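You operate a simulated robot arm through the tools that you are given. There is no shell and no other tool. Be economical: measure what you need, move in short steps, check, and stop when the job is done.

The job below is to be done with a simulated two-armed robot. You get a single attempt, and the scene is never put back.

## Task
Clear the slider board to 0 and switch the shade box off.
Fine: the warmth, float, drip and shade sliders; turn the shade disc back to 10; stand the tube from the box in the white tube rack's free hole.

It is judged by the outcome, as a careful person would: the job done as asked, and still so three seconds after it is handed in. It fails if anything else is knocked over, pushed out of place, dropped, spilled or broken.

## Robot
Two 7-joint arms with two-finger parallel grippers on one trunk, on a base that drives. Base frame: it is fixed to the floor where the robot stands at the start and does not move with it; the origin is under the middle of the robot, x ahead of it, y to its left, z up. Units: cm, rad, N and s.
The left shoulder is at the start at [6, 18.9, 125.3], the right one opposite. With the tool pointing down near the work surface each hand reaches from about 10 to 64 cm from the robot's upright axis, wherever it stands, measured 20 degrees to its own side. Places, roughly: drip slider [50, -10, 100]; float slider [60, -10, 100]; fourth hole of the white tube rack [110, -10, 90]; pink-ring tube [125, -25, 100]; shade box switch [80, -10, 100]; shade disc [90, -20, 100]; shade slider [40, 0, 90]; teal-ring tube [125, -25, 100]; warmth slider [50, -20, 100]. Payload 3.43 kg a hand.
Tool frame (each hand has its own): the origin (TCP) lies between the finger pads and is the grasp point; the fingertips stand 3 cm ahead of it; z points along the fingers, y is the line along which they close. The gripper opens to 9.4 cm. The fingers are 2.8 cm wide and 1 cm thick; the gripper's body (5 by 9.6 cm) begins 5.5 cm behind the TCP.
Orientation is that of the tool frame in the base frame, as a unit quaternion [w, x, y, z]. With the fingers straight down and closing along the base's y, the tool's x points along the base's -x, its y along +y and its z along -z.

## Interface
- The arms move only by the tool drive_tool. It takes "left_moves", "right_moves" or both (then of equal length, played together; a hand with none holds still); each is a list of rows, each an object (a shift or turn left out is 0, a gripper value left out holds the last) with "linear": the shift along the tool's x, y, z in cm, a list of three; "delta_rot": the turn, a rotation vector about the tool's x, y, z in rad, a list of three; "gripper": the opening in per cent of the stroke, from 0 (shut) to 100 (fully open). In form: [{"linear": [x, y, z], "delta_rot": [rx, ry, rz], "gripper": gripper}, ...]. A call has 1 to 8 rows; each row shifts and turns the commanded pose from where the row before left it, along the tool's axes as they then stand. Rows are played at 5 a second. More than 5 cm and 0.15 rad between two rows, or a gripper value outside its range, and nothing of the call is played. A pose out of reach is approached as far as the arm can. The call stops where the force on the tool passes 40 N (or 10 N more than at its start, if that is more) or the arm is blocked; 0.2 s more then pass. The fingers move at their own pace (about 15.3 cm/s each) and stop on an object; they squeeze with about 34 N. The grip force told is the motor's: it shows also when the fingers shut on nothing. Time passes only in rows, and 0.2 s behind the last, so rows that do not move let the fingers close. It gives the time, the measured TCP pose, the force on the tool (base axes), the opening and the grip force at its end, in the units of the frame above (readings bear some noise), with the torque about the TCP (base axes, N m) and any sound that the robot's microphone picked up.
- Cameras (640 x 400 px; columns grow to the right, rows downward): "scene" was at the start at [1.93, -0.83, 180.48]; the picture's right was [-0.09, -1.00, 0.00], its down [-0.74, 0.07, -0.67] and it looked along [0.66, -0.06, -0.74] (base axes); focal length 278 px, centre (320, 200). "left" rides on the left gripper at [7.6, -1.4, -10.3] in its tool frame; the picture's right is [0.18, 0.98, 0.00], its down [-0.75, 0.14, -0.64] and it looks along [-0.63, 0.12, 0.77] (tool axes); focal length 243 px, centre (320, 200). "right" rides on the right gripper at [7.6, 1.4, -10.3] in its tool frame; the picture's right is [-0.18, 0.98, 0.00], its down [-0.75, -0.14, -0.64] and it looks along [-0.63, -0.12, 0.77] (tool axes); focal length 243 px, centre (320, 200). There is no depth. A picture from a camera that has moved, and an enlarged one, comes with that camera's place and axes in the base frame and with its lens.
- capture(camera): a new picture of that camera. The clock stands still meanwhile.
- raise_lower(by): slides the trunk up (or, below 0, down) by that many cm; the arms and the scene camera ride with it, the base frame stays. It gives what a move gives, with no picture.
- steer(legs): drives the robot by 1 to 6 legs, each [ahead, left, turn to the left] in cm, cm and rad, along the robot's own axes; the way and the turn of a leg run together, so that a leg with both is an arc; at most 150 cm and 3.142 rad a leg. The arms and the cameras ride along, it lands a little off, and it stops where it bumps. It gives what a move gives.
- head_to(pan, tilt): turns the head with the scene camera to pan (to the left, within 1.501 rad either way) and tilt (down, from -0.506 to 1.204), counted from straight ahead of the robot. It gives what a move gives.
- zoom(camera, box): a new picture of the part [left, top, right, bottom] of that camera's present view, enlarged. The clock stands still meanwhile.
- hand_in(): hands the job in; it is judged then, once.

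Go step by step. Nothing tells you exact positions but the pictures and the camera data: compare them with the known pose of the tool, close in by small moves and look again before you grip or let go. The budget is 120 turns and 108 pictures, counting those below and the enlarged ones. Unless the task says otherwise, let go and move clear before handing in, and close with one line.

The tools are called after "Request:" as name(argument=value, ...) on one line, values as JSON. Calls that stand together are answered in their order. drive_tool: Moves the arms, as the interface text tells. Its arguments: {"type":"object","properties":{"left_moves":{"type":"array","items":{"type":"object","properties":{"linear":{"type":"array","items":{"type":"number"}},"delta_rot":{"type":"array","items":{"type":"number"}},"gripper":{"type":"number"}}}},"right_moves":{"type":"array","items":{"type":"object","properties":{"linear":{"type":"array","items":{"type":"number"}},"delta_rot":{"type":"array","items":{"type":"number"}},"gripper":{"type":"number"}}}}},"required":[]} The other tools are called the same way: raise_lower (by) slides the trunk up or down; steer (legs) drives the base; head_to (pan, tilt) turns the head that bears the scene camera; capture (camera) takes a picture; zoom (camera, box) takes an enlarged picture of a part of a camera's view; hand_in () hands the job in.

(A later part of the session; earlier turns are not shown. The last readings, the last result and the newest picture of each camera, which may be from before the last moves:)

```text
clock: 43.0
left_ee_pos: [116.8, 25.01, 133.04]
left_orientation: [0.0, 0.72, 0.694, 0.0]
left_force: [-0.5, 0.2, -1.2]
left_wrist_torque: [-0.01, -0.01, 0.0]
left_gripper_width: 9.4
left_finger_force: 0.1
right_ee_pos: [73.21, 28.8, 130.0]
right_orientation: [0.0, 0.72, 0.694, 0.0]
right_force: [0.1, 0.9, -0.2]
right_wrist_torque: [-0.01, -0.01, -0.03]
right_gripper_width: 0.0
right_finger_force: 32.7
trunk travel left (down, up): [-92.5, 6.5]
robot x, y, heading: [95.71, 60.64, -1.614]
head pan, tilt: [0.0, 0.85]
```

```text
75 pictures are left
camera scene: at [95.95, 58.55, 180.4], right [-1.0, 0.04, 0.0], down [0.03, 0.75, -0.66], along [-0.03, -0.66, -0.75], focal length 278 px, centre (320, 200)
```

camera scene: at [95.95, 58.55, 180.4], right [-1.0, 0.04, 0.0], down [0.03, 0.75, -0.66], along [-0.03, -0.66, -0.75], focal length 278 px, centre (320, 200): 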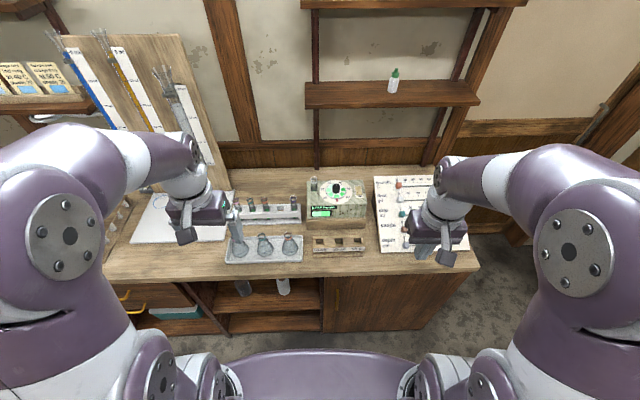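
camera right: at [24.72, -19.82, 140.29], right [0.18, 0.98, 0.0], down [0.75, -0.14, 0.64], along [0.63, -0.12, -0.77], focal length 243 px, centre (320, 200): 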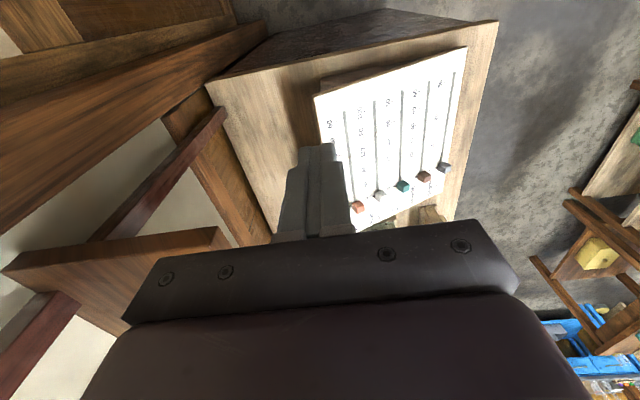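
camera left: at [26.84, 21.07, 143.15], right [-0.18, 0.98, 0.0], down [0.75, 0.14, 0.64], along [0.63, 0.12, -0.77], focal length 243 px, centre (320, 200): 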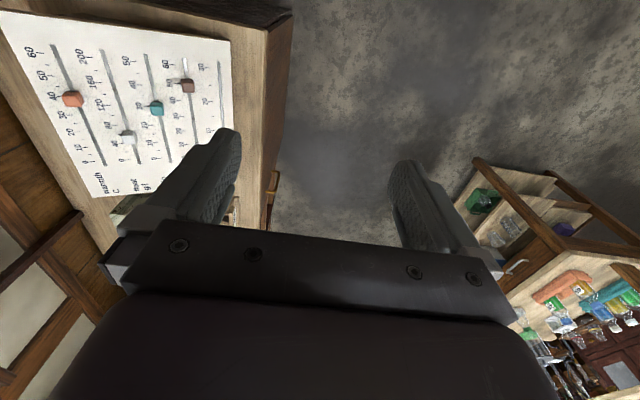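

Good view: the shade box is straight ahead, with the rack to its left. I'll straighten up and drive closer.

Request:
steer(legs=[[15, 0, 0.043]])

Request:
zoom(camera="scene", box=[200, 180, 400, 300])

Request:
zoom(camera="scene", box=[290, 180, 390, 260])

```text
clock: 44.3
left_ee_pos: [118.2, 11.32, 133.06]
left_orientation: [0.001, 0.705, 0.709, -0.001]
left_force: [0.6, 0.3, -0.1]
left_wrist_torque: [-0.03, 0.03, -0.04]
left_gripper_width: 9.41
left_finger_force: 0.0
right_ee_pos: [74.31, 13.11, 130.1]
right_orientation: [0.001, 0.705, 0.709, -0.001]
right_force: [-0.4, 1.2, 0.7]
right_wrist_torque: [-0.02, 0.0, 0.03]
right_gripper_width: 0.01
right_finger_force: 33.2
trunk travel left (down, up): [-92.5, 6.5]
robot x, y, heading: [95.41, 45.45, -1.561]
head pan, tilt: [0.0, 0.85]
```

```text
3.20 times, centred on (300, 240) of scene
camera zoom: at [95.75, 43.84, 180.41], right [-1.0, 0.0, 0.0], down [0.0, 0.75, -0.66], along [0.0, -0.66, -0.75], focal length 889 px, centre (384, 72)
```

zoom: 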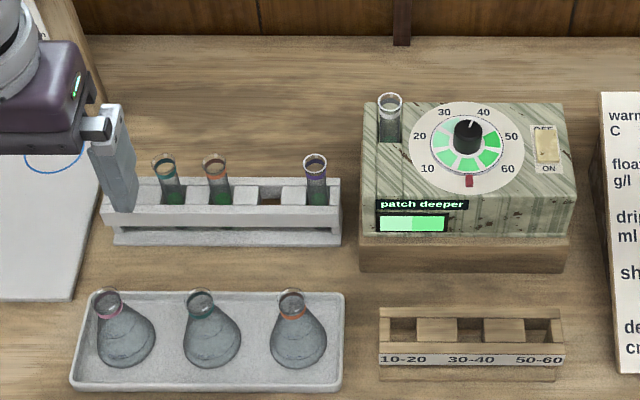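

```text
5.00 times, centred on (340, 220) of scene
camera zoom: at [95.75, 43.84, 180.41], right [-1.0, 0.0, 0.0], down [0.0, 0.75, -0.66], along [0.0, -0.66, -0.75], focal length 1389 px, centre (220, 100)
```

zoom: 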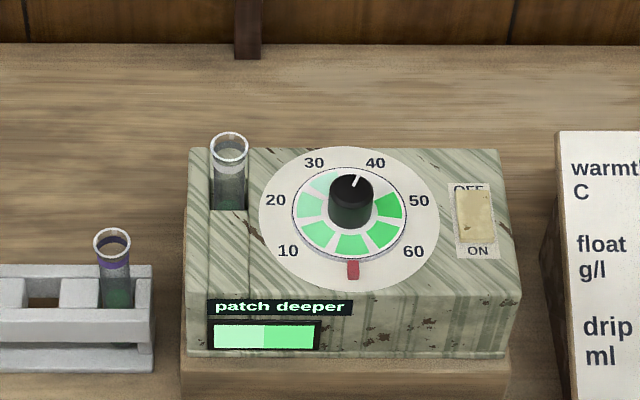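

The display is lit, so the box is on, and the knob points to 40. The rack's fourth hole, between the red and purple tubes, is free. I estimate the knob at (86.8,-14.9), the switch at (77.8,-14.7) and the box tube at (95,-16.7). I need to be about 4 cm closer, so I'll look down to check the base clearance.

Request:
head_to(pan=0.0, tilt=1.2)

Request:
capture(camera="scene")

```text
clock: 45.2
left_ee_pos: [118.14, 10.91, 132.97]
left_orientation: [0.0, 0.705, 0.709, 0.0]
left_force: [0.4, -0.2, 0.1]
left_wrist_torque: [0.05, 0.0, 0.0]
left_gripper_width: 9.41
left_finger_force: 0.1
right_ee_pos: [74.25, 12.73, 130.13]
right_orientation: [-0.001, 0.706, 0.709, 0.0]
right_force: [0.9, -1.1, -0.4]
right_wrist_torque: [0.01, 0.01, 0.02]
right_gripper_width: 0.0
right_finger_force: 33.0
trunk travel left (down, up): [-92.5, 6.5]
robot x, y, heading: [95.72, 45.49, -1.565]
head pan, tilt: [0.0, 1.201]
```

```text
72 pictures are left
camera scene: at [95.76, 45.52, 178.03], right [-1.0, 0.0, 0.0], down [0.0, 0.93, -0.36], along [0.0, -0.36, -0.93], focal length 278 px, centre (320, 200)
```

scene: 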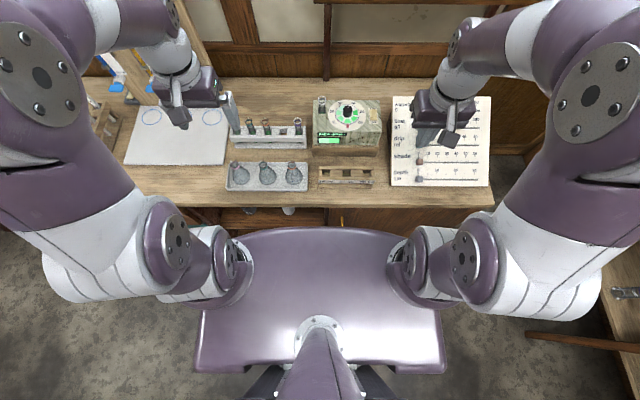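

The visible plate rides above table height, so there looks to be room. I'll edge forward in short legs.

Request:
steer(legs=[[2, 0, 0], [1.5, 0, 0], [1.5, 0, 0]])

Request:
head_to(pan=0.0, tilt=0.95)

Request:
capture(camera="scene")

```text
clock: 46.7
left_ee_pos: [118.21, 6.12, 133.13]
left_orientation: [0.001, 0.705, 0.709, -0.001]
left_force: [-0.8, 0.3, -0.7]
left_wrist_torque: [-0.03, -0.03, -0.02]
left_gripper_width: 9.39
left_finger_force: 0.0
right_ee_pos: [74.35, 8.13, 130.15]
right_orientation: [0.001, 0.705, 0.709, -0.001]
right_force: [0.5, 0.0, -0.3]
right_wrist_torque: [-0.02, -0.03, 0.0]
right_gripper_width: 0.02
right_finger_force: 33.1
trunk travel left (down, up): [-92.5, 6.5]
robot x, y, heading: [95.75, 39.95, -1.567]
head pan, tilt: [0.0, 1.201]
```

```text
clock: 47.5
left_ee_pos: [118.07, 6.0, 132.97]
left_orientation: [0.001, 0.705, 0.709, 0.0]
left_force: [-0.4, -0.1, -0.1]
left_wrist_torque: [0.02, -0.01, 0.0]
left_gripper_width: 9.42
left_finger_force: 0.0
right_ee_pos: [74.31, 7.65, 130.01]
right_orientation: [0.0, 0.705, 0.709, 0.0]
right_force: [0.6, 0.1, -0.5]
right_wrist_torque: [0.0, -0.01, -0.01]
right_gripper_width: 0.02
right_finger_force: 32.6
trunk travel left (down, up): [-92.5, 6.5]
robot x, y, heading: [95.68, 40.15, -1.571]
head pan, tilt: [0.0, 0.949]
```

```text
71 pictures are left
camera scene: at [95.79, 39.0, 179.64], right [-1.0, 0.0, 0.0], down [0.0, 0.81, -0.58], along [0.0, -0.58, -0.81], focal length 278 px, centre (320, 200)
```

scene: 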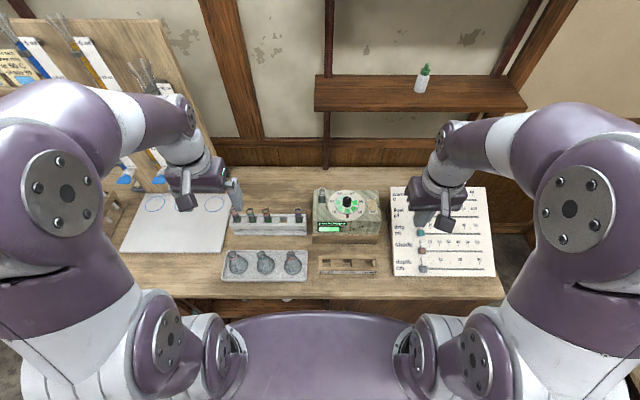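

Now about 28 cm from the edge without a bump. The right hand goes above the shade knob.

Request:
drive_tool(right_moves=[{"linear": [-3.77, 2.08, 0], "gripper": 55}, {"linear": [-3.77, 2.08, 0]}, {"linear": [-3.77, 2.08, 0]}, {"linear": [-3.77, 2.08, 0]}, {"linear": [-3.77, 2.08, 0]}, {"linear": [-3.77, 2.08, 0]}, {"linear": [0, 0, 4.9]}, {"linear": [0, 0, 4.9]}])

Request:
capture(camera="right")

Request:
zoom(camera="scene", box=[280, 150, 420, 250])

```text
clock: 49.3
left_ee_pos: [118.07, 5.75, 133.01]
left_orientation: [0.001, 0.706, 0.708, 0.001]
left_force: [-0.4, -0.6, 1.0]
left_wrist_torque: [-0.02, 0.04, 0.01]
left_gripper_width: 9.38
left_finger_force: 0.0
right_ee_pos: [86.23, -11.16, 115.32]
right_orientation: [-0.001, 0.705, 0.709, 0.0]
right_force: [-1.1, 0.2, -0.2]
right_wrist_torque: [0.01, 0.01, 0.03]
right_gripper_width: 5.15
right_finger_force: 0.1
right hand out of reach, approached as far as the arm can: row 4, 5, 6
trunk travel left (down, up): [-92.5, 6.5]
robot x, y, heading: [95.6, 40.33, -1.566]
head pan, tilt: [0.0, 0.949]
```

```text
70 pictures are left
camera right: at [87.62, -3.46, 125.61], right [0.98, -0.18, 0.0], down [-0.14, -0.75, 0.64], along [-0.12, -0.63, -0.77], focal length 243 px, centre (320, 200)
```

right: 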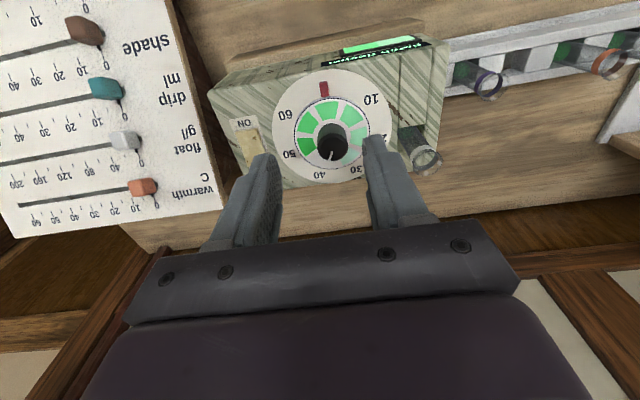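

```text
4.00 times, centred on (350, 200) of scene
camera zoom: at [95.75, 38.79, 179.65], right [-1.0, 0.0, 0.0], down [0.0, 0.81, -0.58], along [0.0, -0.58, -0.81], focal length 1111 px, centre (200, 200)
```

zoom: 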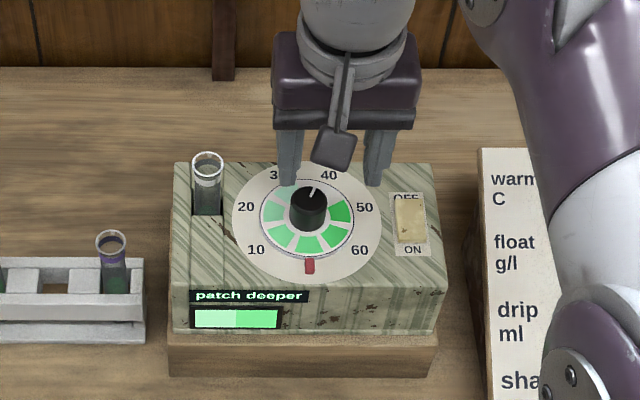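

The knob rechecks at (86.7, -14.9). I'll centre over it and pre-turn the hand clockwise by 0.6 rad so the counter-clockwise strokes have room.

Request:
drive_tool(right_moves=[{"linear": [0, 0, 3]}, {"linear": [-3.75, 0.5, 0]}, {"delta_rot": [0, 0, 0.15]}, {"delta_rot": [0, 0, 0.15]}, {"delta_rot": [0, 0, 0.15]}, {"delta_rot": [0, 0, 0.15]}])

Request:
capture(camera="right")

Request:
zoom(camera="scene", box=[280, 150, 420, 250])

```text
clock: 50.7
left_ee_pos: [118.2, 6.02, 133.0]
left_orientation: [0.0, 0.706, 0.708, -0.001]
left_force: [-0.3, 0.0, -0.3]
left_wrist_torque: [0.02, 0.0, 0.01]
left_gripper_width: 9.41
left_finger_force: 0.0
right_ee_pos: [86.66, -14.76, 112.62]
right_orientation: [0.0, 0.884, 0.468, 0.0]
right_force: [-0.3, -0.8, -0.2]
right_wrist_torque: [0.0, 0.04, 0.02]
right_gripper_width: 5.16
right_finger_force: 0.1
trunk travel left (down, up): [-92.5, 6.5]
robot x, y, heading: [95.45, 40.35, -1.564]
head pan, tilt: [0.0, 0.949]
```

```text
68 pictures are left
camera right: at [92.21, -9.08, 122.81], right [0.71, -0.71, 0.0], down [-0.54, -0.54, 0.64], along [-0.45, -0.46, -0.77], focal length 243 px, centre (320, 200)
```

right: 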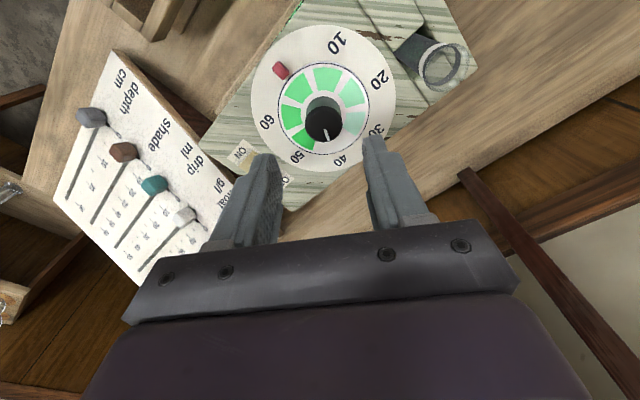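

```text
4.00 times, centred on (350, 200) of scene
camera zoom: at [95.79, 39.02, 179.65], right [-1.0, 0.0, 0.0], down [0.0, 0.81, -0.58], along [0.0, -0.58, -0.81], focal length 1111 px, centre (200, 200)
```

zoom: 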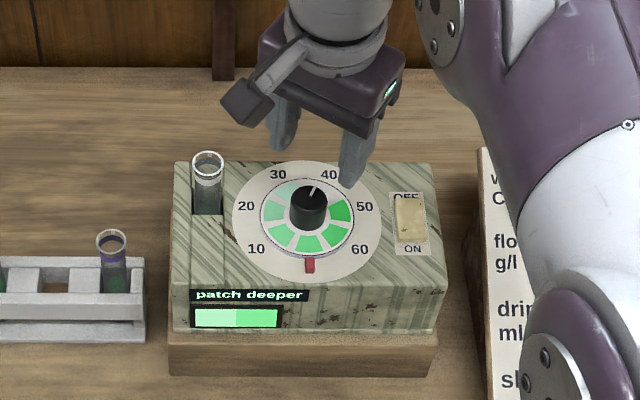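

Centred within about 0.3 cm. I'll descend around the knob and close gently.

Request:
drive_tool(right_moves=[{"linear": [0, 0.25, 3.8]}, {"linear": [0, 0, 3.8]}, {"gripper": 55}])

Request:
zoom(camera="scene", box=[300, 160, 400, 230])

Request:
capture(camera="right")

```text
clock: 51.5
left_ee_pos: [118.24, 5.96, 133.07]
left_orientation: [0.0, 0.705, 0.709, 0.0]
left_force: [0.3, 0.0, 0.2]
left_wrist_torque: [-0.05, 0.02, 0.01]
left_gripper_width: 9.4
left_finger_force: 0.1
right_ee_pos: [86.93, -14.95, 104.91]
right_orientation: [0.0, 0.883, 0.469, -0.001]
right_force: [0.6, -0.1, 0.5]
right_wrist_torque: [0.01, -0.02, 0.02]
right_gripper_width: 5.18
right_finger_force: 0.2
trunk travel left (down, up): [-92.5, 6.5]
robot x, y, heading: [95.18, 40.2, -1.569]
head pan, tilt: [0.0, 0.949]
```

```text
5.71 times, centred on (350, 195) of scene
camera zoom: at [95.79, 39.09, 179.65], right [-1.0, 0.0, 0.0], down [0.0, 0.81, -0.58], along [0.0, -0.58, -0.81], focal length 1587 px, centre (149, 229)
```

zoom: 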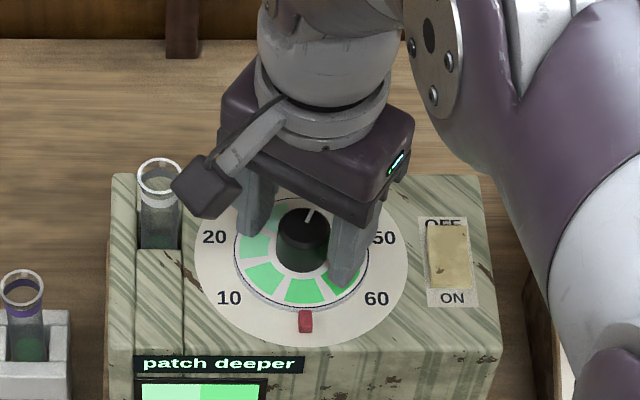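

```text
65 pictures are left
camera right: at [92.44, -9.26, 115.09], right [0.71, -0.7, 0.0], down [-0.54, -0.54, 0.64], along [-0.45, -0.46, -0.77], focal length 243 px, centre (320, 200)
```

right: 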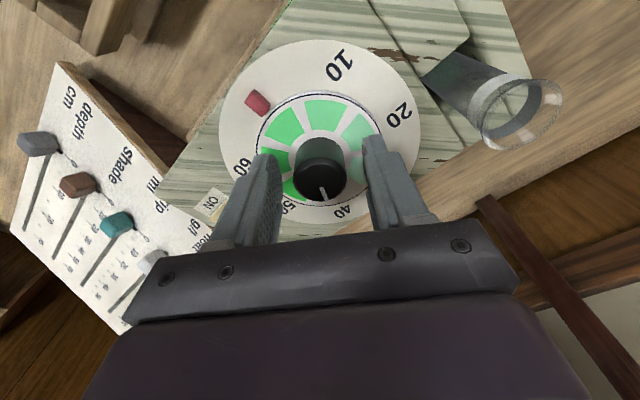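

The fingers straddle the knob. I'll close and make the first counter-clockwise stroke.

Request:
drive_tool(right_moves=[{"gripper": 0}, {}, {}])

Request:
drive_tool(right_moves=[{"delta_rot": [0, 0, -0.15]}, {"delta_rot": [0, 0, -0.15]}, {"delta_rot": [0, 0, -0.15]}])

Request:
capture(camera="right")

```text
clock: 52.3
left_ee_pos: [118.06, 5.92, 132.96]
left_orientation: [0.002, 0.706, 0.709, 0.0]
left_force: [-0.3, -0.4, -1.0]
left_wrist_torque: [0.0, -0.01, -0.01]
left_gripper_width: 9.41
left_finger_force: 0.0
right_ee_pos: [86.83, -15.0, 105.0]
right_orientation: [0.0, 0.884, 0.468, 0.0]
right_force: [-2.1, 3.0, 1.5]
right_wrist_torque: [0.45, -0.09, -0.02]
right_gripper_width: 3.03
right_finger_force: 45.2
trunk travel left (down, up): [-92.5, 6.5]
robot x, y, heading: [95.74, 40.6, -1.57]
head pan, tilt: [0.0, 0.949]
```

```text
clock: 53.1
left_ee_pos: [117.99, 5.91, 132.98]
left_orientation: [0.001, 0.705, 0.709, 0.001]
left_force: [-0.4, 0.6, 0.3]
left_wrist_torque: [0.01, -0.01, -0.04]
left_gripper_width: 9.41
left_finger_force: 0.0
right_ee_pos: [86.83, -14.76, 104.92]
right_orientation: [0.001, 0.756, 0.655, -0.001]
right_force: [-5.3, 2.6, -4.8]
right_wrist_torque: [-0.56, 0.47, -0.04]
right_gripper_width: 3.02
right_finger_force: 44.8
trunk travel left (down, up): [-92.5, 6.5]
robot x, y, heading: [95.96, 40.51, -1.567]
head pan, tilt: [0.0, 0.949]
```

```text
64 pictures are left
camera right: at [89.34, -7.38, 115.1], right [0.95, -0.32, 0.0], down [-0.25, -0.73, 0.64], along [-0.21, -0.61, -0.77], focal length 243 px, centre (320, 200)
```

right: 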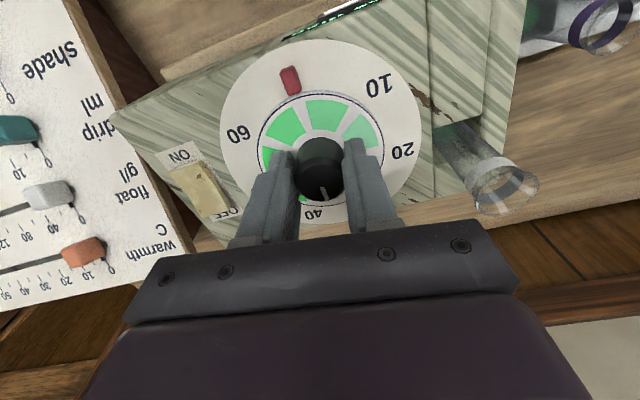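

The knob turns with the hand. I'll continue the stroke.

Request:
drive_tool(right_moves=[{"delta_rot": [0, 0, -0.15]}, {"delta_rot": [0, 0, -0.15]}, {"delta_rot": [0, 0, -0.15]}, {"delta_rot": [0, 0, -0.15]}, {"delta_rot": [0, 0, -0.15]}, {"delta_rot": [0, 0, -0.15]}])

Request:
zoom(camera="scene", box=[300, 160, 400, 230])

```text
clock: 54.5
left_ee_pos: [117.81, 5.87, 133.0]
left_orientation: [0.002, 0.706, 0.708, 0.002]
left_force: [0.1, 0.1, -0.3]
left_wrist_torque: [0.01, -0.03, 0.0]
left_gripper_width: 9.42
left_finger_force: 0.1
right_ee_pos: [86.61, -14.95, 104.92]
right_orientation: [0.002, 0.397, 0.918, 0.001]
right_force: [-18.0, -4.9, 1.1]
right_wrist_torque: [0.77, 1.36, -0.03]
right_gripper_width: 3.01
right_finger_force: 45.1
trunk travel left (down, up): [-92.5, 6.5]
robot x, y, heading: [95.39, 40.28, -1.568]
head pan, tilt: [0.0, 0.949]
```

```text
5.71 times, centred on (350, 195) of scene
camera zoom: at [95.34, 38.85, 179.65], right [-1.0, 0.0, 0.0], down [0.0, 0.81, -0.58], along [0.0, -0.58, -0.81], focal length 1587 px, centre (149, 229)
```

zoom: 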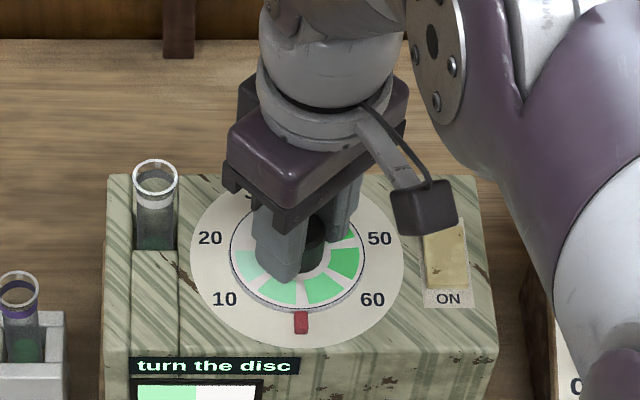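

The disc has turned about 77°. There is some sideways load, so I'll open, turn the hand back and regrip.

Request:
drive_tool(right_moves=[{"gripper": 60}, {}, {"delta_rot": [0, 0, 0.15]}, {"delta_rot": [0, 0, 0.15]}, {"delta_rot": [0, 0, 0.15]}, {"delta_rot": [0, 0, 0.15]}, {"delta_rot": [0, 0, 0.15]}, {"delta_rot": [0, 0, 0.15]}])

Request:
drive_tool(right_moves=[{"delta_rot": [0, 0, 0.15]}, {"delta_rot": [0, 0, 0.15]}, {}])

Request:
capture(camera="right")

Request:
zoom(camera="scene", box=[300, 160, 400, 230])

```text
clock: 56.3
left_ee_pos: [118.2, 5.85, 132.99]
left_orientation: [0.0, 0.705, 0.71, 0.001]
left_force: [0.8, -0.4, 0.9]
left_wrist_torque: [0.0, -0.04, -0.02]
left_gripper_width: 9.38
left_finger_force: 0.1
right_ee_pos: [86.86, -14.89, 105.07]
right_orientation: [-0.001, 0.758, 0.652, 0.0]
right_force: [-0.4, -0.8, 0.1]
right_wrist_torque: [-0.04, 0.0, -0.02]
right_gripper_width: 5.64
right_finger_force: 0.1
trunk travel left (down, up): [-92.5, 6.5]
robot x, y, heading: [95.75, 40.54, -1.568]
head pan, tilt: [0.0, 0.949]
```

```text
clock: 57.1
left_ee_pos: [118.25, 5.96, 133.12]
left_orientation: [0.0, 0.705, 0.709, -0.001]
left_force: [0.1, -0.9, -0.2]
left_wrist_torque: [-0.01, 0.01, 0.01]
left_gripper_width: 9.42
left_finger_force: 0.1
right_ee_pos: [86.97, -14.87, 104.9]
right_orientation: [0.0, 0.846, 0.533, 0.0]
right_force: [0.2, -0.3, 0.1]
right_wrist_torque: [0.01, -0.01, 0.02]
right_gripper_width: 5.63
right_finger_force: 0.0
trunk travel left (down, up): [-92.5, 6.5]
robot x, y, heading: [95.47, 40.02, -1.563]
head pan, tilt: [0.0, 0.949]
```

```text
62 pictures are left
camera right: at [91.58, -8.44, 115.14], right [0.81, -0.59, 0.0], down [-0.45, -0.62, 0.64], along [-0.38, -0.52, -0.77], focal length 243 px, centre (320, 200)
```

right: 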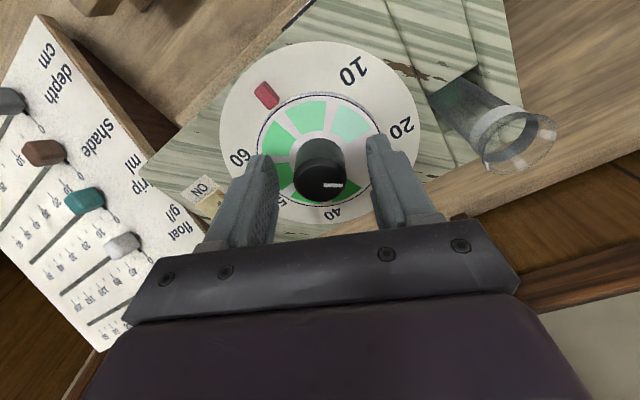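

```text
5.71 times, centred on (350, 195) of scene
camera zoom: at [95.8, 38.97, 179.65], right [-1.0, 0.0, 0.0], down [0.0, 0.81, -0.58], along [0.0, -0.58, -0.81], focal length 1587 px, centre (149, 229)
```

zoom: 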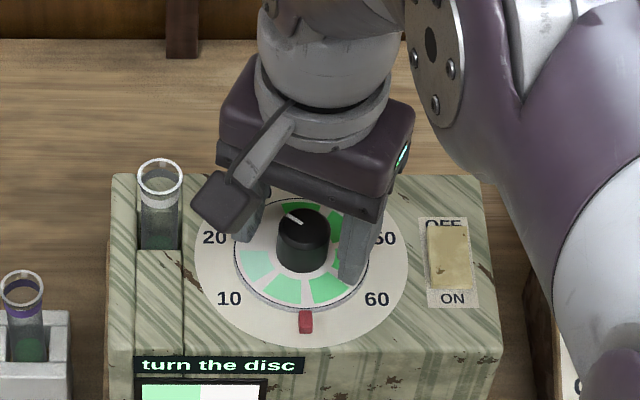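

The pointer is now at about 24 with 1.2 rad left. I'll regrip and turn the rest.

Request:
drive_tool(right_moves=[{"gripper": 0}, {}, {"delta_rot": [0, 0, -0.15]}, {"delta_rot": [0, 0, -0.15]}, {"delta_rot": [0, 0, -0.15]}, {"delta_rot": [0, 0, -0.15]}, {"delta_rot": [0, 0, -0.15]}, {"delta_rot": [0, 0, -0.15]}])

Request:
drive_tool(right_moves=[{"delta_rot": [0, 0, -0.13]}, {"delta_rot": [0, 0, -0.11]}, {}])

Request:
zoom(camera="scene", box=[300, 160, 400, 230])

Request:
capture(camera="right")

```text
clock: 58.9
left_ee_pos: [117.91, 5.99, 133.08]
left_orientation: [0.001, 0.706, 0.709, 0.0]
left_force: [-0.5, -0.3, -0.4]
left_wrist_torque: [0.02, -0.02, -0.03]
left_gripper_width: 9.42
left_finger_force: 0.0
right_ee_pos: [86.71, -14.84, 104.85]
right_orientation: [0.001, 0.528, 0.849, 0.001]
right_force: [-14.0, 3.9, 2.0]
right_wrist_torque: [0.61, 0.77, -0.06]
right_gripper_width: 3.01
right_finger_force: 45.2
trunk travel left (down, up): [-92.5, 6.5]
robot x, y, heading: [95.72, 40.37, -1.569]
head pan, tilt: [0.0, 0.949]
```

```text
clock: 59.7
left_ee_pos: [117.68, 5.97, 133.12]
left_orientation: [0.001, 0.705, 0.709, 0.0]
left_force: [-0.2, -0.2, 0.4]
left_wrist_torque: [-0.01, 0.0, -0.03]
left_gripper_width: 9.42
left_finger_force: 0.0
right_ee_pos: [86.52, -14.93, 105.06]
right_orientation: [0.002, 0.424, 0.906, 0.0]
right_force: [-21.3, -1.3, 8.2]
right_wrist_torque: [0.57, 1.29, -0.05]
right_gripper_width: 3.0
right_finger_force: 45.3
trunk travel left (down, up): [-92.5, 6.5]
robot x, y, heading: [96.0, 40.01, -1.567]
head pan, tilt: [0.0, 0.949]
```

```text
5.71 times, centred on (350, 195) of scene
camera zoom: at [95.25, 39.06, 179.66], right [-1.0, 0.0, 0.0], down [0.0, 0.81, -0.58], along [0.01, -0.58, -0.81], focal length 1587 px, centre (149, 229)
```

zoom: 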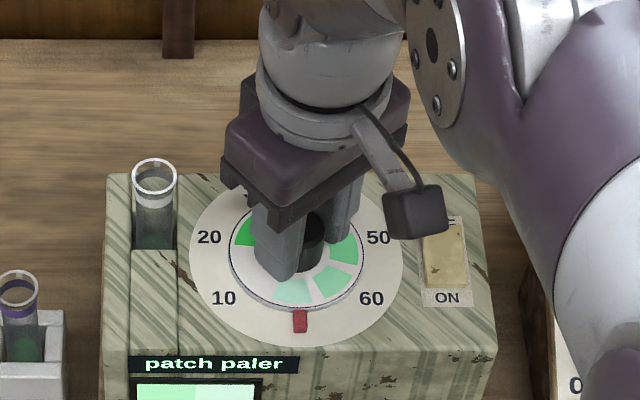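

```text
59 pictures are left
camera right: at [82.78, -7.91, 115.1], right [0.87, 0.49, 0.0], down [0.37, -0.67, 0.64], along [0.32, -0.56, -0.76], focal length 243 px, centre (320, 200)
```

right: 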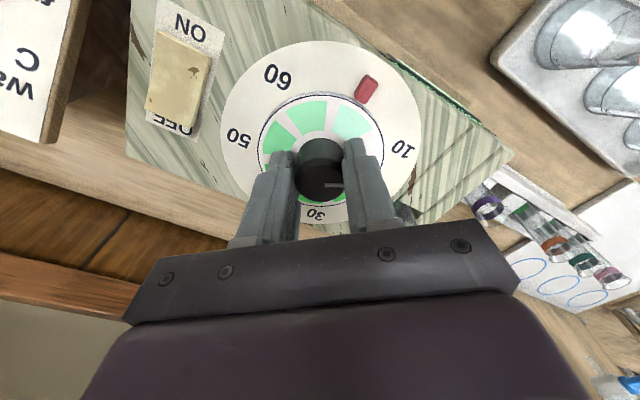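

The lightest patch is nearly at the red tab. I'll release to relax the load and read the pointer.

Request:
drive_tool(right_moves=[{"gripper": 60}, {}, {}])

Request:
zoom(camera="right", box=[200, 30, 440, 210])

Request:
zoom(camera="scene", box=[320, 170, 390, 220])

```text
clock: 60.5
left_ee_pos: [118.21, 5.78, 132.96]
left_orientation: [0.0, 0.706, 0.709, 0.0]
left_force: [0.2, 0.0, 1.0]
left_wrist_torque: [0.0, 0.04, -0.02]
left_gripper_width: 9.41
left_finger_force: 0.1
right_ee_pos: [86.99, -14.77, 104.93]
right_orientation: [0.0, 0.424, 0.906, 0.0]
right_force: [0.0, -0.5, 0.9]
right_wrist_torque: [0.03, 0.03, 0.01]
right_gripper_width: 5.66
right_finger_force: 0.0
trunk travel left (down, up): [-92.5, 6.5]
robot x, y, heading: [95.61, 40.35, -1.564]
head pan, tilt: [0.0, 0.949]
```

```text
2.22 times, centred on (320, 120) of right
camera zoom: at [83.21, -7.92, 115.07], right [0.87, 0.49, 0.0], down [0.37, -0.67, 0.64], along [0.31, -0.56, -0.77], focal length 539 px, centre (320, 378)
```

zoom: 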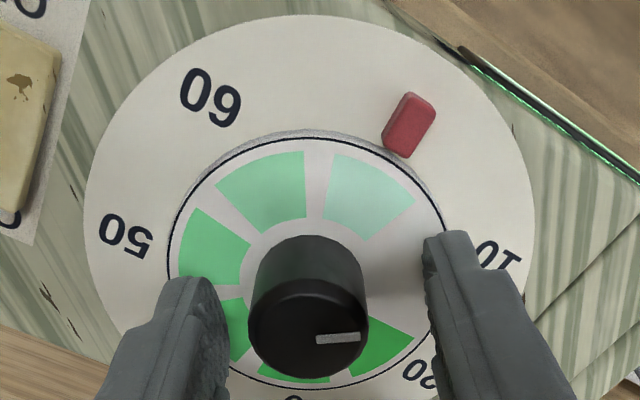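

```text
8.00 times, centred on (355, 195) of scene
camera zoom: at [95.84, 38.96, 179.65], right [-1.0, 0.0, 0.0], down [0.0, 0.81, -0.58], along [0.0, -0.58, -0.81], focal length 2222 px, centre (40, 240)
```

zoom: 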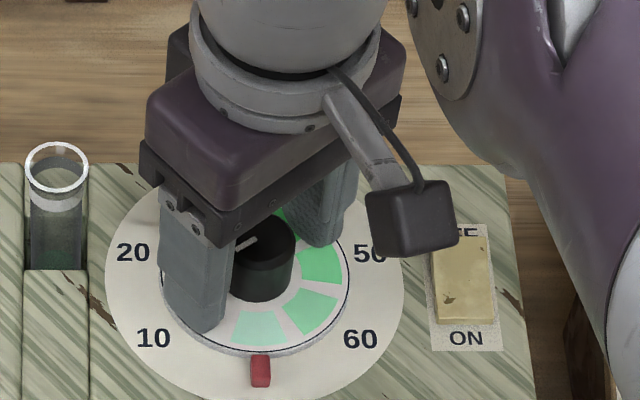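

It looks very close to 10. I'll lift the hand straight up so I can read the dial without the fingers in the way.

Request:
drive_tool(right_moves=[{"linear": [0, 0, -4]}, {"linear": [0, 0, -4]}, {"linear": [0, 0, -3]}])

Request:
zoom(camera="right", box=[200, 50, 440, 210])

Request:
zoom(camera="scene", box=[320, 170, 390, 220])

```text
clock: 61.3
left_ee_pos: [118.14, 6.03, 132.93]
left_orientation: [0.0, 0.705, 0.709, 0.0]
left_force: [-0.3, -0.2, -0.2]
left_wrist_torque: [0.01, -0.02, -0.01]
left_gripper_width: 9.39
left_finger_force: 0.1
right_ee_pos: [86.94, -14.82, 116.18]
right_orientation: [0.001, 0.424, 0.906, 0.0]
right_force: [-0.6, 0.5, 0.9]
right_wrist_torque: [-0.03, -0.01, -0.01]
right_gripper_width: 5.64
right_finger_force: 0.1
trunk travel left (down, up): [-92.5, 6.5]
robot x, y, heading: [95.55, 40.38, -1.568]
head pan, tilt: [0.0, 0.949]
```

```text
2.50 times, centred on (320, 130) of right
camera zoom: at [83.23, -7.92, 126.23], right [0.87, 0.49, 0.0], down [0.37, -0.67, 0.64], along [0.31, -0.56, -0.77], focal length 606 px, centre (320, 375)
```

zoom: 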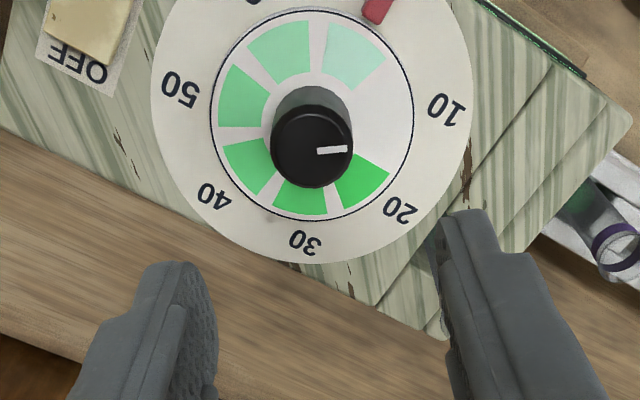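

```text
8.00 times, centred on (355, 195) of scene
camera zoom: at [95.83, 38.98, 179.64], right [-1.0, 0.0, 0.0], down [0.0, 0.81, -0.58], along [0.0, -0.58, -0.81], focal length 2222 px, centre (40, 240)
```

zoom: 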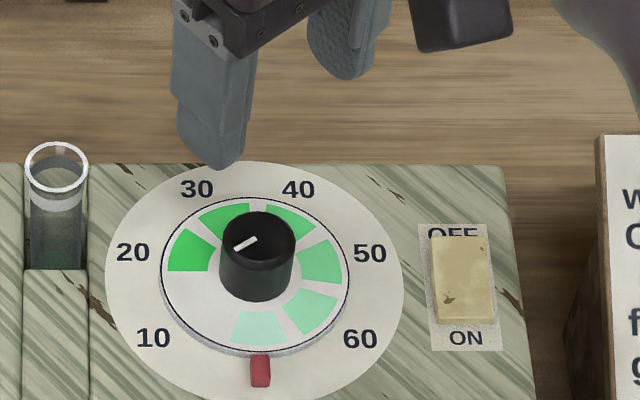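

The pointer lines up with 10 and the lightest patch sits at the red tab, so the disc is done. Next I'll close the fingers, square the hand and go over the OFF end of the rocker at about (77.8, -16.4).

Request:
drive_tool(right_moves=[{"delta_rot": [0, 0, 0.138], "gripper": 0}, {"delta_rot": [0, 0, 0.138]}, {"delta_rot": [0, 0, 0.138]}, {"delta_rot": [0, 0, 0.138]}, {"delta_rot": [0, 0, 0.138]}, {"linear": [-0.8, -4.6, 0]}, {"linear": [-0.8, -4.6, 0]}, {"linear": [0, 0, 4.8]}])

Request:
capture(camera="right")

Request:
zoom(camera="scene", box=[320, 160, 400, 220])

```text
clock: 63.1
left_ee_pos: [118.29, 5.83, 132.82]
left_orientation: [0.0, 0.705, 0.709, 0.0]
left_force: [0.6, -0.9, -0.6]
left_wrist_torque: [0.0, -0.03, -0.02]
left_gripper_width: 9.4
left_finger_force: 0.2
right_ee_pos: [77.95, -16.62, 111.1]
right_orientation: [-0.001, 0.706, 0.708, 0.0]
right_force: [0.2, 0.5, -1.3]
right_wrist_torque: [-0.02, 0.02, -0.02]
right_gripper_width: 0.02
right_finger_force: 33.0
trunk travel left (down, up): [-92.5, 6.5]
robot x, y, heading: [95.47, 40.47, -1.562]
head pan, tilt: [0.0, 0.949]
```

```text
54 pictures are left
camera right: at [79.3, -8.79, 121.16], right [0.98, -0.18, 0.0], down [-0.14, -0.76, 0.64], along [-0.12, -0.63, -0.77], focal length 243 px, centre (320, 200)
```

right: 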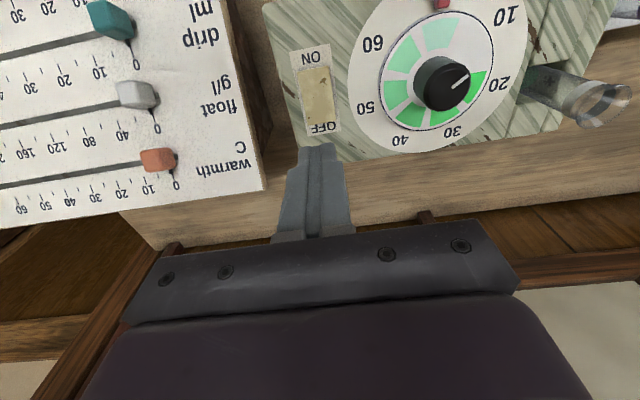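

```text
6.67 times, centred on (360, 190) of scene
camera zoom: at [95.94, 38.79, 179.65], right [-1.0, 0.0, 0.0], down [0.0, 0.81, -0.58], along [0.0, -0.58, -0.81], focal length 1852 px, centre (53, 267)
```

zoom: 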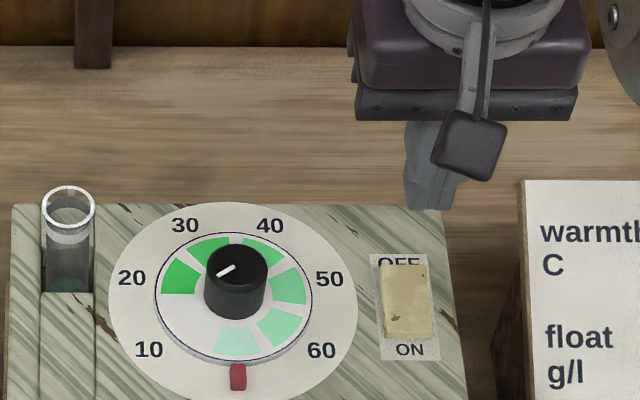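

The rocker's OFF end is at about (78, -15.9). I'll lower gently onto it in small steps.

Request:
drive_tool(right_moves=[{"linear": [0.4, 0, 3.5]}, {"linear": [0, 0, 1.5]}, {"linear": [0, 0, 0.5]}, {"linear": [0, 0, 0.4]}, {}])

Request:
zoom(camera="scene", box=[320, 160, 400, 220])

Request:
zoom(camera="right", box=[230, 30, 430, 180])

```text
clock: 64.3
left_ee_pos: [118.22, 5.9, 132.97]
left_orientation: [0.0, 0.705, 0.709, 0.001]
left_force: [0.0, 0.7, 0.1]
left_wrist_torque: [-0.01, 0.05, 0.01]
left_gripper_width: 9.42
left_finger_force: 0.0
right_ee_pos: [77.89, -16.08, 105.27]
right_orientation: [0.0, 0.706, 0.708, -0.001]
right_force: [0.5, 0.7, 0.0]
right_wrist_torque: [0.01, 0.02, 0.0]
right_gripper_width: 0.02
right_finger_force: 33.1
trunk travel left (down, up): [-92.5, 6.5]
robot x, y, heading: [95.6, 40.23, -1.568]
head pan, tilt: [0.0, 0.949]
```

```text
6.67 times, centred on (360, 190) of scene
camera zoom: at [95.81, 38.92, 179.65], right [-1.0, 0.0, 0.0], down [0.0, 0.81, -0.58], along [0.0, -0.58, -0.81], focal length 1852 px, centre (53, 267)
```

zoom: 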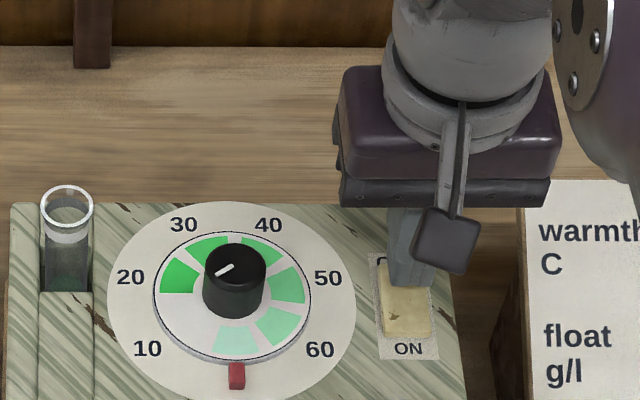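

```text
2.67 times, centred on (330, 105) of right
camera zoom: at [79.21, -8.32, 115.35], right [0.98, -0.18, 0.0], down [-0.14, -0.75, 0.64], along [-0.12, -0.63, -0.77], focal length 647 px, centre (293, 453)
```

zoom: 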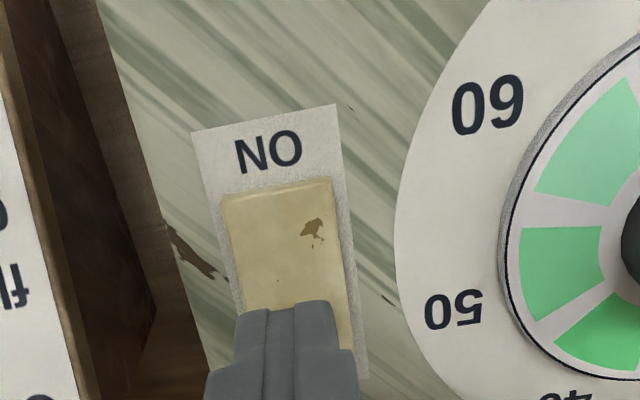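

The fingertip is over the OFF half and not touching yet. I'll shift 0.4 farther toward OFF and press down by small steps.

Request:
drive_tool(right_moves=[{"linear": [-0.4, 0, 0.2]}, {"linear": [0, 0, 0.3]}, {"linear": [0, 0, 0.3]}, {"linear": [0, 0, 0.3]}, {}])

Request:
zoom(camera="scene", box=[300, 170, 400, 250])

```text
clock: 65.4
left_ee_pos: [118.23, 6.24, 133.16]
left_orientation: [0.001, 0.706, 0.708, -0.002]
left_force: [-0.5, 1.3, 0.1]
left_wrist_torque: [0.02, -0.03, -0.02]
left_gripper_width: 9.4
left_finger_force: 0.1
right_ee_pos: [77.75, -16.72, 104.81]
right_orientation: [0.005, 0.705, 0.709, -0.006]
right_force: [-0.1, 7.4, 23.4]
right_wrist_torque: [0.52, -0.02, 0.0]
right_gripper_width: 0.01
right_finger_force: 33.4
trunk travel left (down, up): [-92.5, 6.5]
robot x, y, heading: [95.69, 40.17, -1.567]
head pan, tilt: [0.0, 0.949]
stopped in row 5 (right hand): the force on the tool passed its limit at 42 N (the readings are from after the stop); the commanded pose is now the measured one
```

```text
5.00 times, centred on (350, 210) of scene
camera zoom: at [95.89, 39.36, 179.64], right [-1.0, 0.0, 0.0], down [0.0, 0.81, -0.58], along [0.0, -0.58, -0.81], focal length 1389 px, centre (170, 150)
```

zoom: 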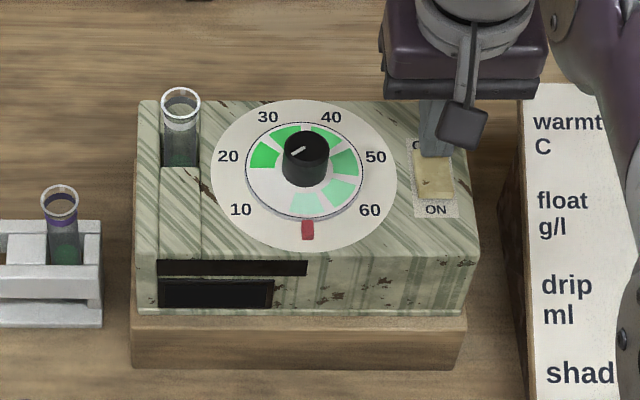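

The display went dark, so the box is off. I'll lift the right hand clear, retract it and confirm.

Request:
drive_tool(right_moves=[{"linear": [0, 0, -4]}, {"linear": [0, 0, -4.9]}, {"linear": [0, 0, -4.9]}, {"linear": [4, -1, -2]}, {"linear": [4.5, -1, -1]}, {"linear": [4.5, -1, -1]}, {"linear": [4.5, -1, -1]}, {"linear": [4.5, -1, -1]}])

Request:
zoom(camera="scene", box=[220, 170, 400, 290])

Request:
zoom(camera="scene", box=[300, 170, 400, 250])

```text
clock: 67.2
left_ee_pos: [118.12, 6.2, 133.13]
left_orientation: [0.001, 0.705, 0.709, -0.001]
left_force: [-1.3, 0.9, -0.5]
left_wrist_torque: [-0.04, 0.01, -0.02]
left_gripper_width: 9.39
left_finger_force: 0.1
right_ee_pos: [72.74, 5.55, 123.74]
right_orientation: [0.004, 0.705, 0.709, -0.004]
right_force: [-0.3, 1.5, -0.2]
right_wrist_torque: [0.0, -0.03, -0.01]
right_gripper_width: 0.0
right_finger_force: 33.0
trunk travel left (down, up): [-92.5, 6.5]
robot x, y, heading: [95.72, 40.33, -1.563]
head pan, tilt: [0.0, 0.949]
```

```text
3.33 times, centred on (310, 230) of scene
camera zoom: at [95.76, 39.35, 179.65], right [-1.0, 0.0, 0.0], down [0.0, 0.81, -0.58], along [0.0, -0.58, -0.81], focal length 926 px, centre (353, 100)
```

zoom: 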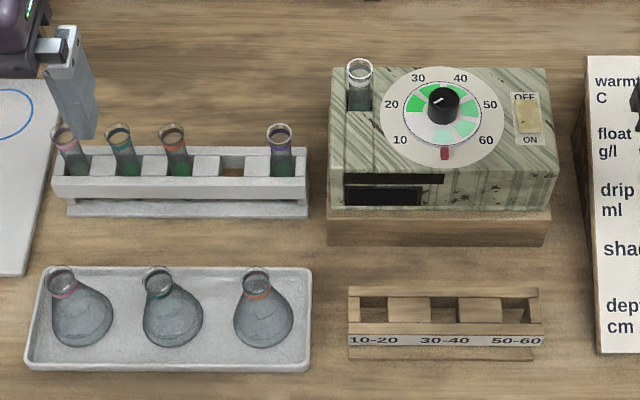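

```text
5.00 times, centred on (350, 210) of scene
camera zoom: at [95.76, 39.35, 179.65], right [-1.0, 0.0, 0.0], down [0.0, 0.81, -0.58], along [0.0, -0.58, -0.81], focal length 1389 px, centre (170, 150)
```

zoom: 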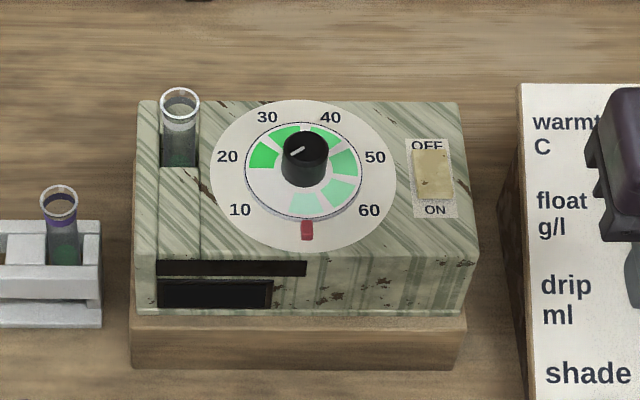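

The switch is off, the disc reads 10 and the box hasn't moved. Now the left hand: the box tube's rim is at about (95.1,-16.7,107) and the free hole at about (108.7,-13). I'll lower the left hand to z ≈ 116 and approach.

Request:
drive_tool(left_moves=[{"linear": [0, 0, 4.25], "gripper": 48}, {"linear": [0, 0, 4.25]}, {"linear": [0, 0, 4.25]}, {"linear": [0, 0, 4.0]}])

Request:
drive_tool(left_moves=[{"linear": [-3.2, -3.3, 0]}, {"linear": [-3.2, -3.3, 0]}, {"linear": [-3.2, -3.3, 0]}, {"linear": [-3.2, -3.3, 0]}, {"linear": [-3.2, -3.3, 0]}, {"linear": [-3.2, -3.3, 0]}, {"linear": [-3.2, -3.3, 0]}])

Request:
capture(camera="left")

Request:
zoom(camera="scene", box=[220, 130, 400, 250])

```text
clock: 68.2
left_ee_pos: [118.25, 5.93, 116.46]
left_orientation: [-0.001, 0.705, 0.709, 0.0]
left_force: [-0.5, -0.4, -0.2]
left_wrist_torque: [0.01, 0.01, -0.03]
left_gripper_width: 4.5
left_finger_force: 0.1
right_ee_pos: [72.73, 5.09, 123.61]
right_orientation: [0.004, 0.705, 0.709, -0.004]
right_force: [0.5, -0.2, -0.3]
right_wrist_torque: [0.05, -0.01, -0.01]
right_gripper_width: 0.02
right_finger_force: 32.7
trunk travel left (down, up): [-92.5, 6.5]
robot x, y, heading: [95.63, 40.49, -1.561]
head pan, tilt: [0.0, 0.949]
```

```text
clock: 69.8
left_ee_pos: [95.52, -15.5, 115.47]
left_orientation: [0.0, 0.705, 0.709, 0.001]
left_force: [0.4, -1.0, 0.2]
left_wrist_torque: [-0.01, 0.0, -0.02]
left_gripper_width: 4.5
left_finger_force: 0.1
left hand out of reach, approached as far as the arm can: row 7
right_ee_pos: [72.72, 5.03, 123.61]
right_orientation: [0.005, 0.706, 0.709, -0.004]
right_force: [-0.2, 0.2, -0.6]
right_wrist_torque: [0.01, 0.0, -0.01]
right_gripper_width: 0.04
right_finger_force: 33.3
trunk travel left (down, up): [-92.5, 6.5]
robot x, y, heading: [95.8, 40.18, -1.566]
head pan, tilt: [0.0, 0.949]
```

```text
47 pictures are left
camera left: at [93.99, -7.85, 125.7], right [0.98, 0.19, 0.0], down [0.14, -0.75, 0.64], along [0.12, -0.63, -0.77], focal length 243 px, centre (320, 200)
```

left: 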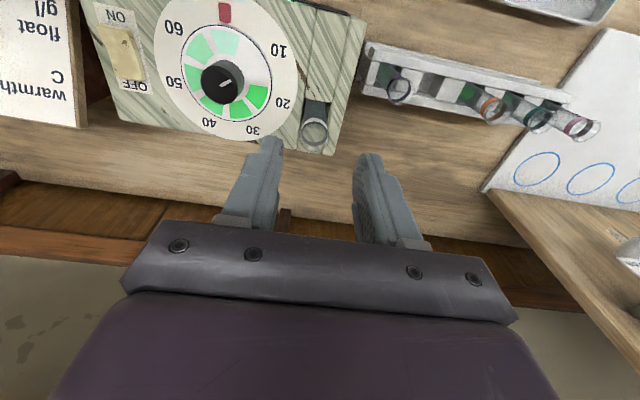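

```text
3.33 times, centred on (310, 190) of scene
camera zoom: at [95.6, 38.74, 179.65], right [-1.0, 0.0, 0.0], down [0.0, 0.81, -0.58], along [0.0, -0.58, -0.81], focal length 926 px, centre (353, 233)
```

zoom: 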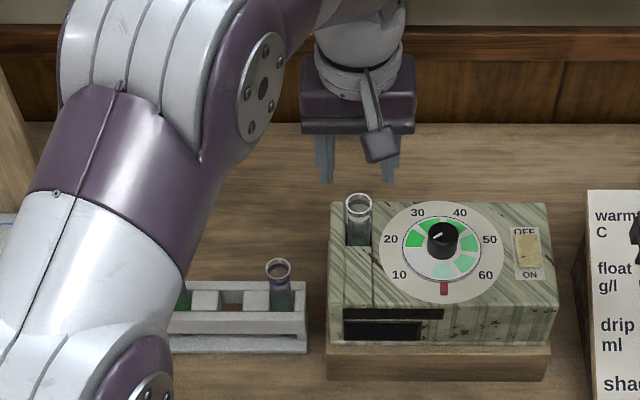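

At this height the tube is at the edge of reach. I'll raise the trunk and shift the robot 14 cm to its right, so the tube and hole sit straight ahead of the left shoulder.

Request:
raise_lower(by=6)

Request:
steer(legs=[[0, -14, 0]])

Request:
capture(camera="scene")

```text
clock: 70.8
left_ee_pos: [95.54, -15.41, 121.72]
left_orientation: [0.001, 0.705, 0.709, 0.0]
left_force: [0.7, 0.3, 0.0]
left_wrist_torque: [0.02, 0.02, 0.03]
left_gripper_width: 4.52
left_finger_force: 0.1
right_ee_pos: [72.75, 5.29, 129.8]
right_orientation: [0.004, 0.706, 0.708, -0.004]
right_force: [0.6, -0.1, 0.3]
right_wrist_torque: [-0.01, 0.01, 0.01]
right_gripper_width: 0.02
right_finger_force: 32.9
trunk travel left (down, up): [-98.5, 0.5]
robot x, y, heading: [95.66, 40.35, -1.568]
head pan, tilt: [0.0, 0.949]
```

```text
clock: 72.1
left_ee_pos: [81.88, -15.37, 121.6]
left_orientation: [0.0, 0.704, 0.71, -0.001]
left_force: [-0.8, 0.9, 0.7]
left_wrist_torque: [-0.01, 0.02, 0.04]
left_gripper_width: 4.49
left_finger_force: 0.1
right_ee_pos: [58.94, 5.12, 129.75]
right_orientation: [0.004, 0.704, 0.71, -0.005]
right_force: [-0.2, 0.5, 0.1]
right_wrist_torque: [-0.02, 0.02, -0.04]
right_gripper_width: 0.0
right_finger_force: 33.0
trunk travel left (down, up): [-98.5, 0.5]
robot x, y, heading: [81.54, 40.14, -1.562]
head pan, tilt: [0.0, 0.949]
```

```text
45 pictures are left
camera scene: at [81.96, 38.89, 185.65], right [-1.0, -0.01, 0.0], down [-0.01, 0.81, -0.58], along [0.0, -0.58, -0.81], focal length 278 px, centre (320, 200)
```

scene: 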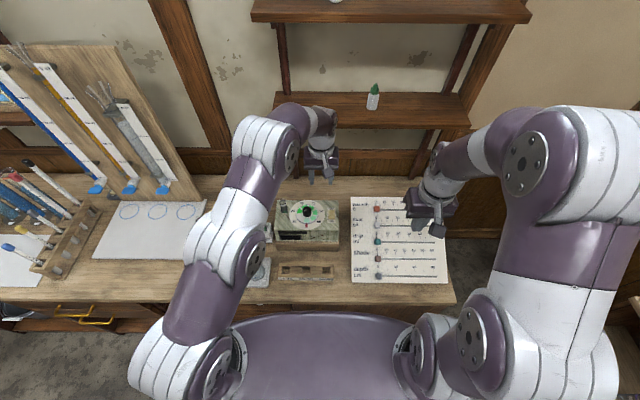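

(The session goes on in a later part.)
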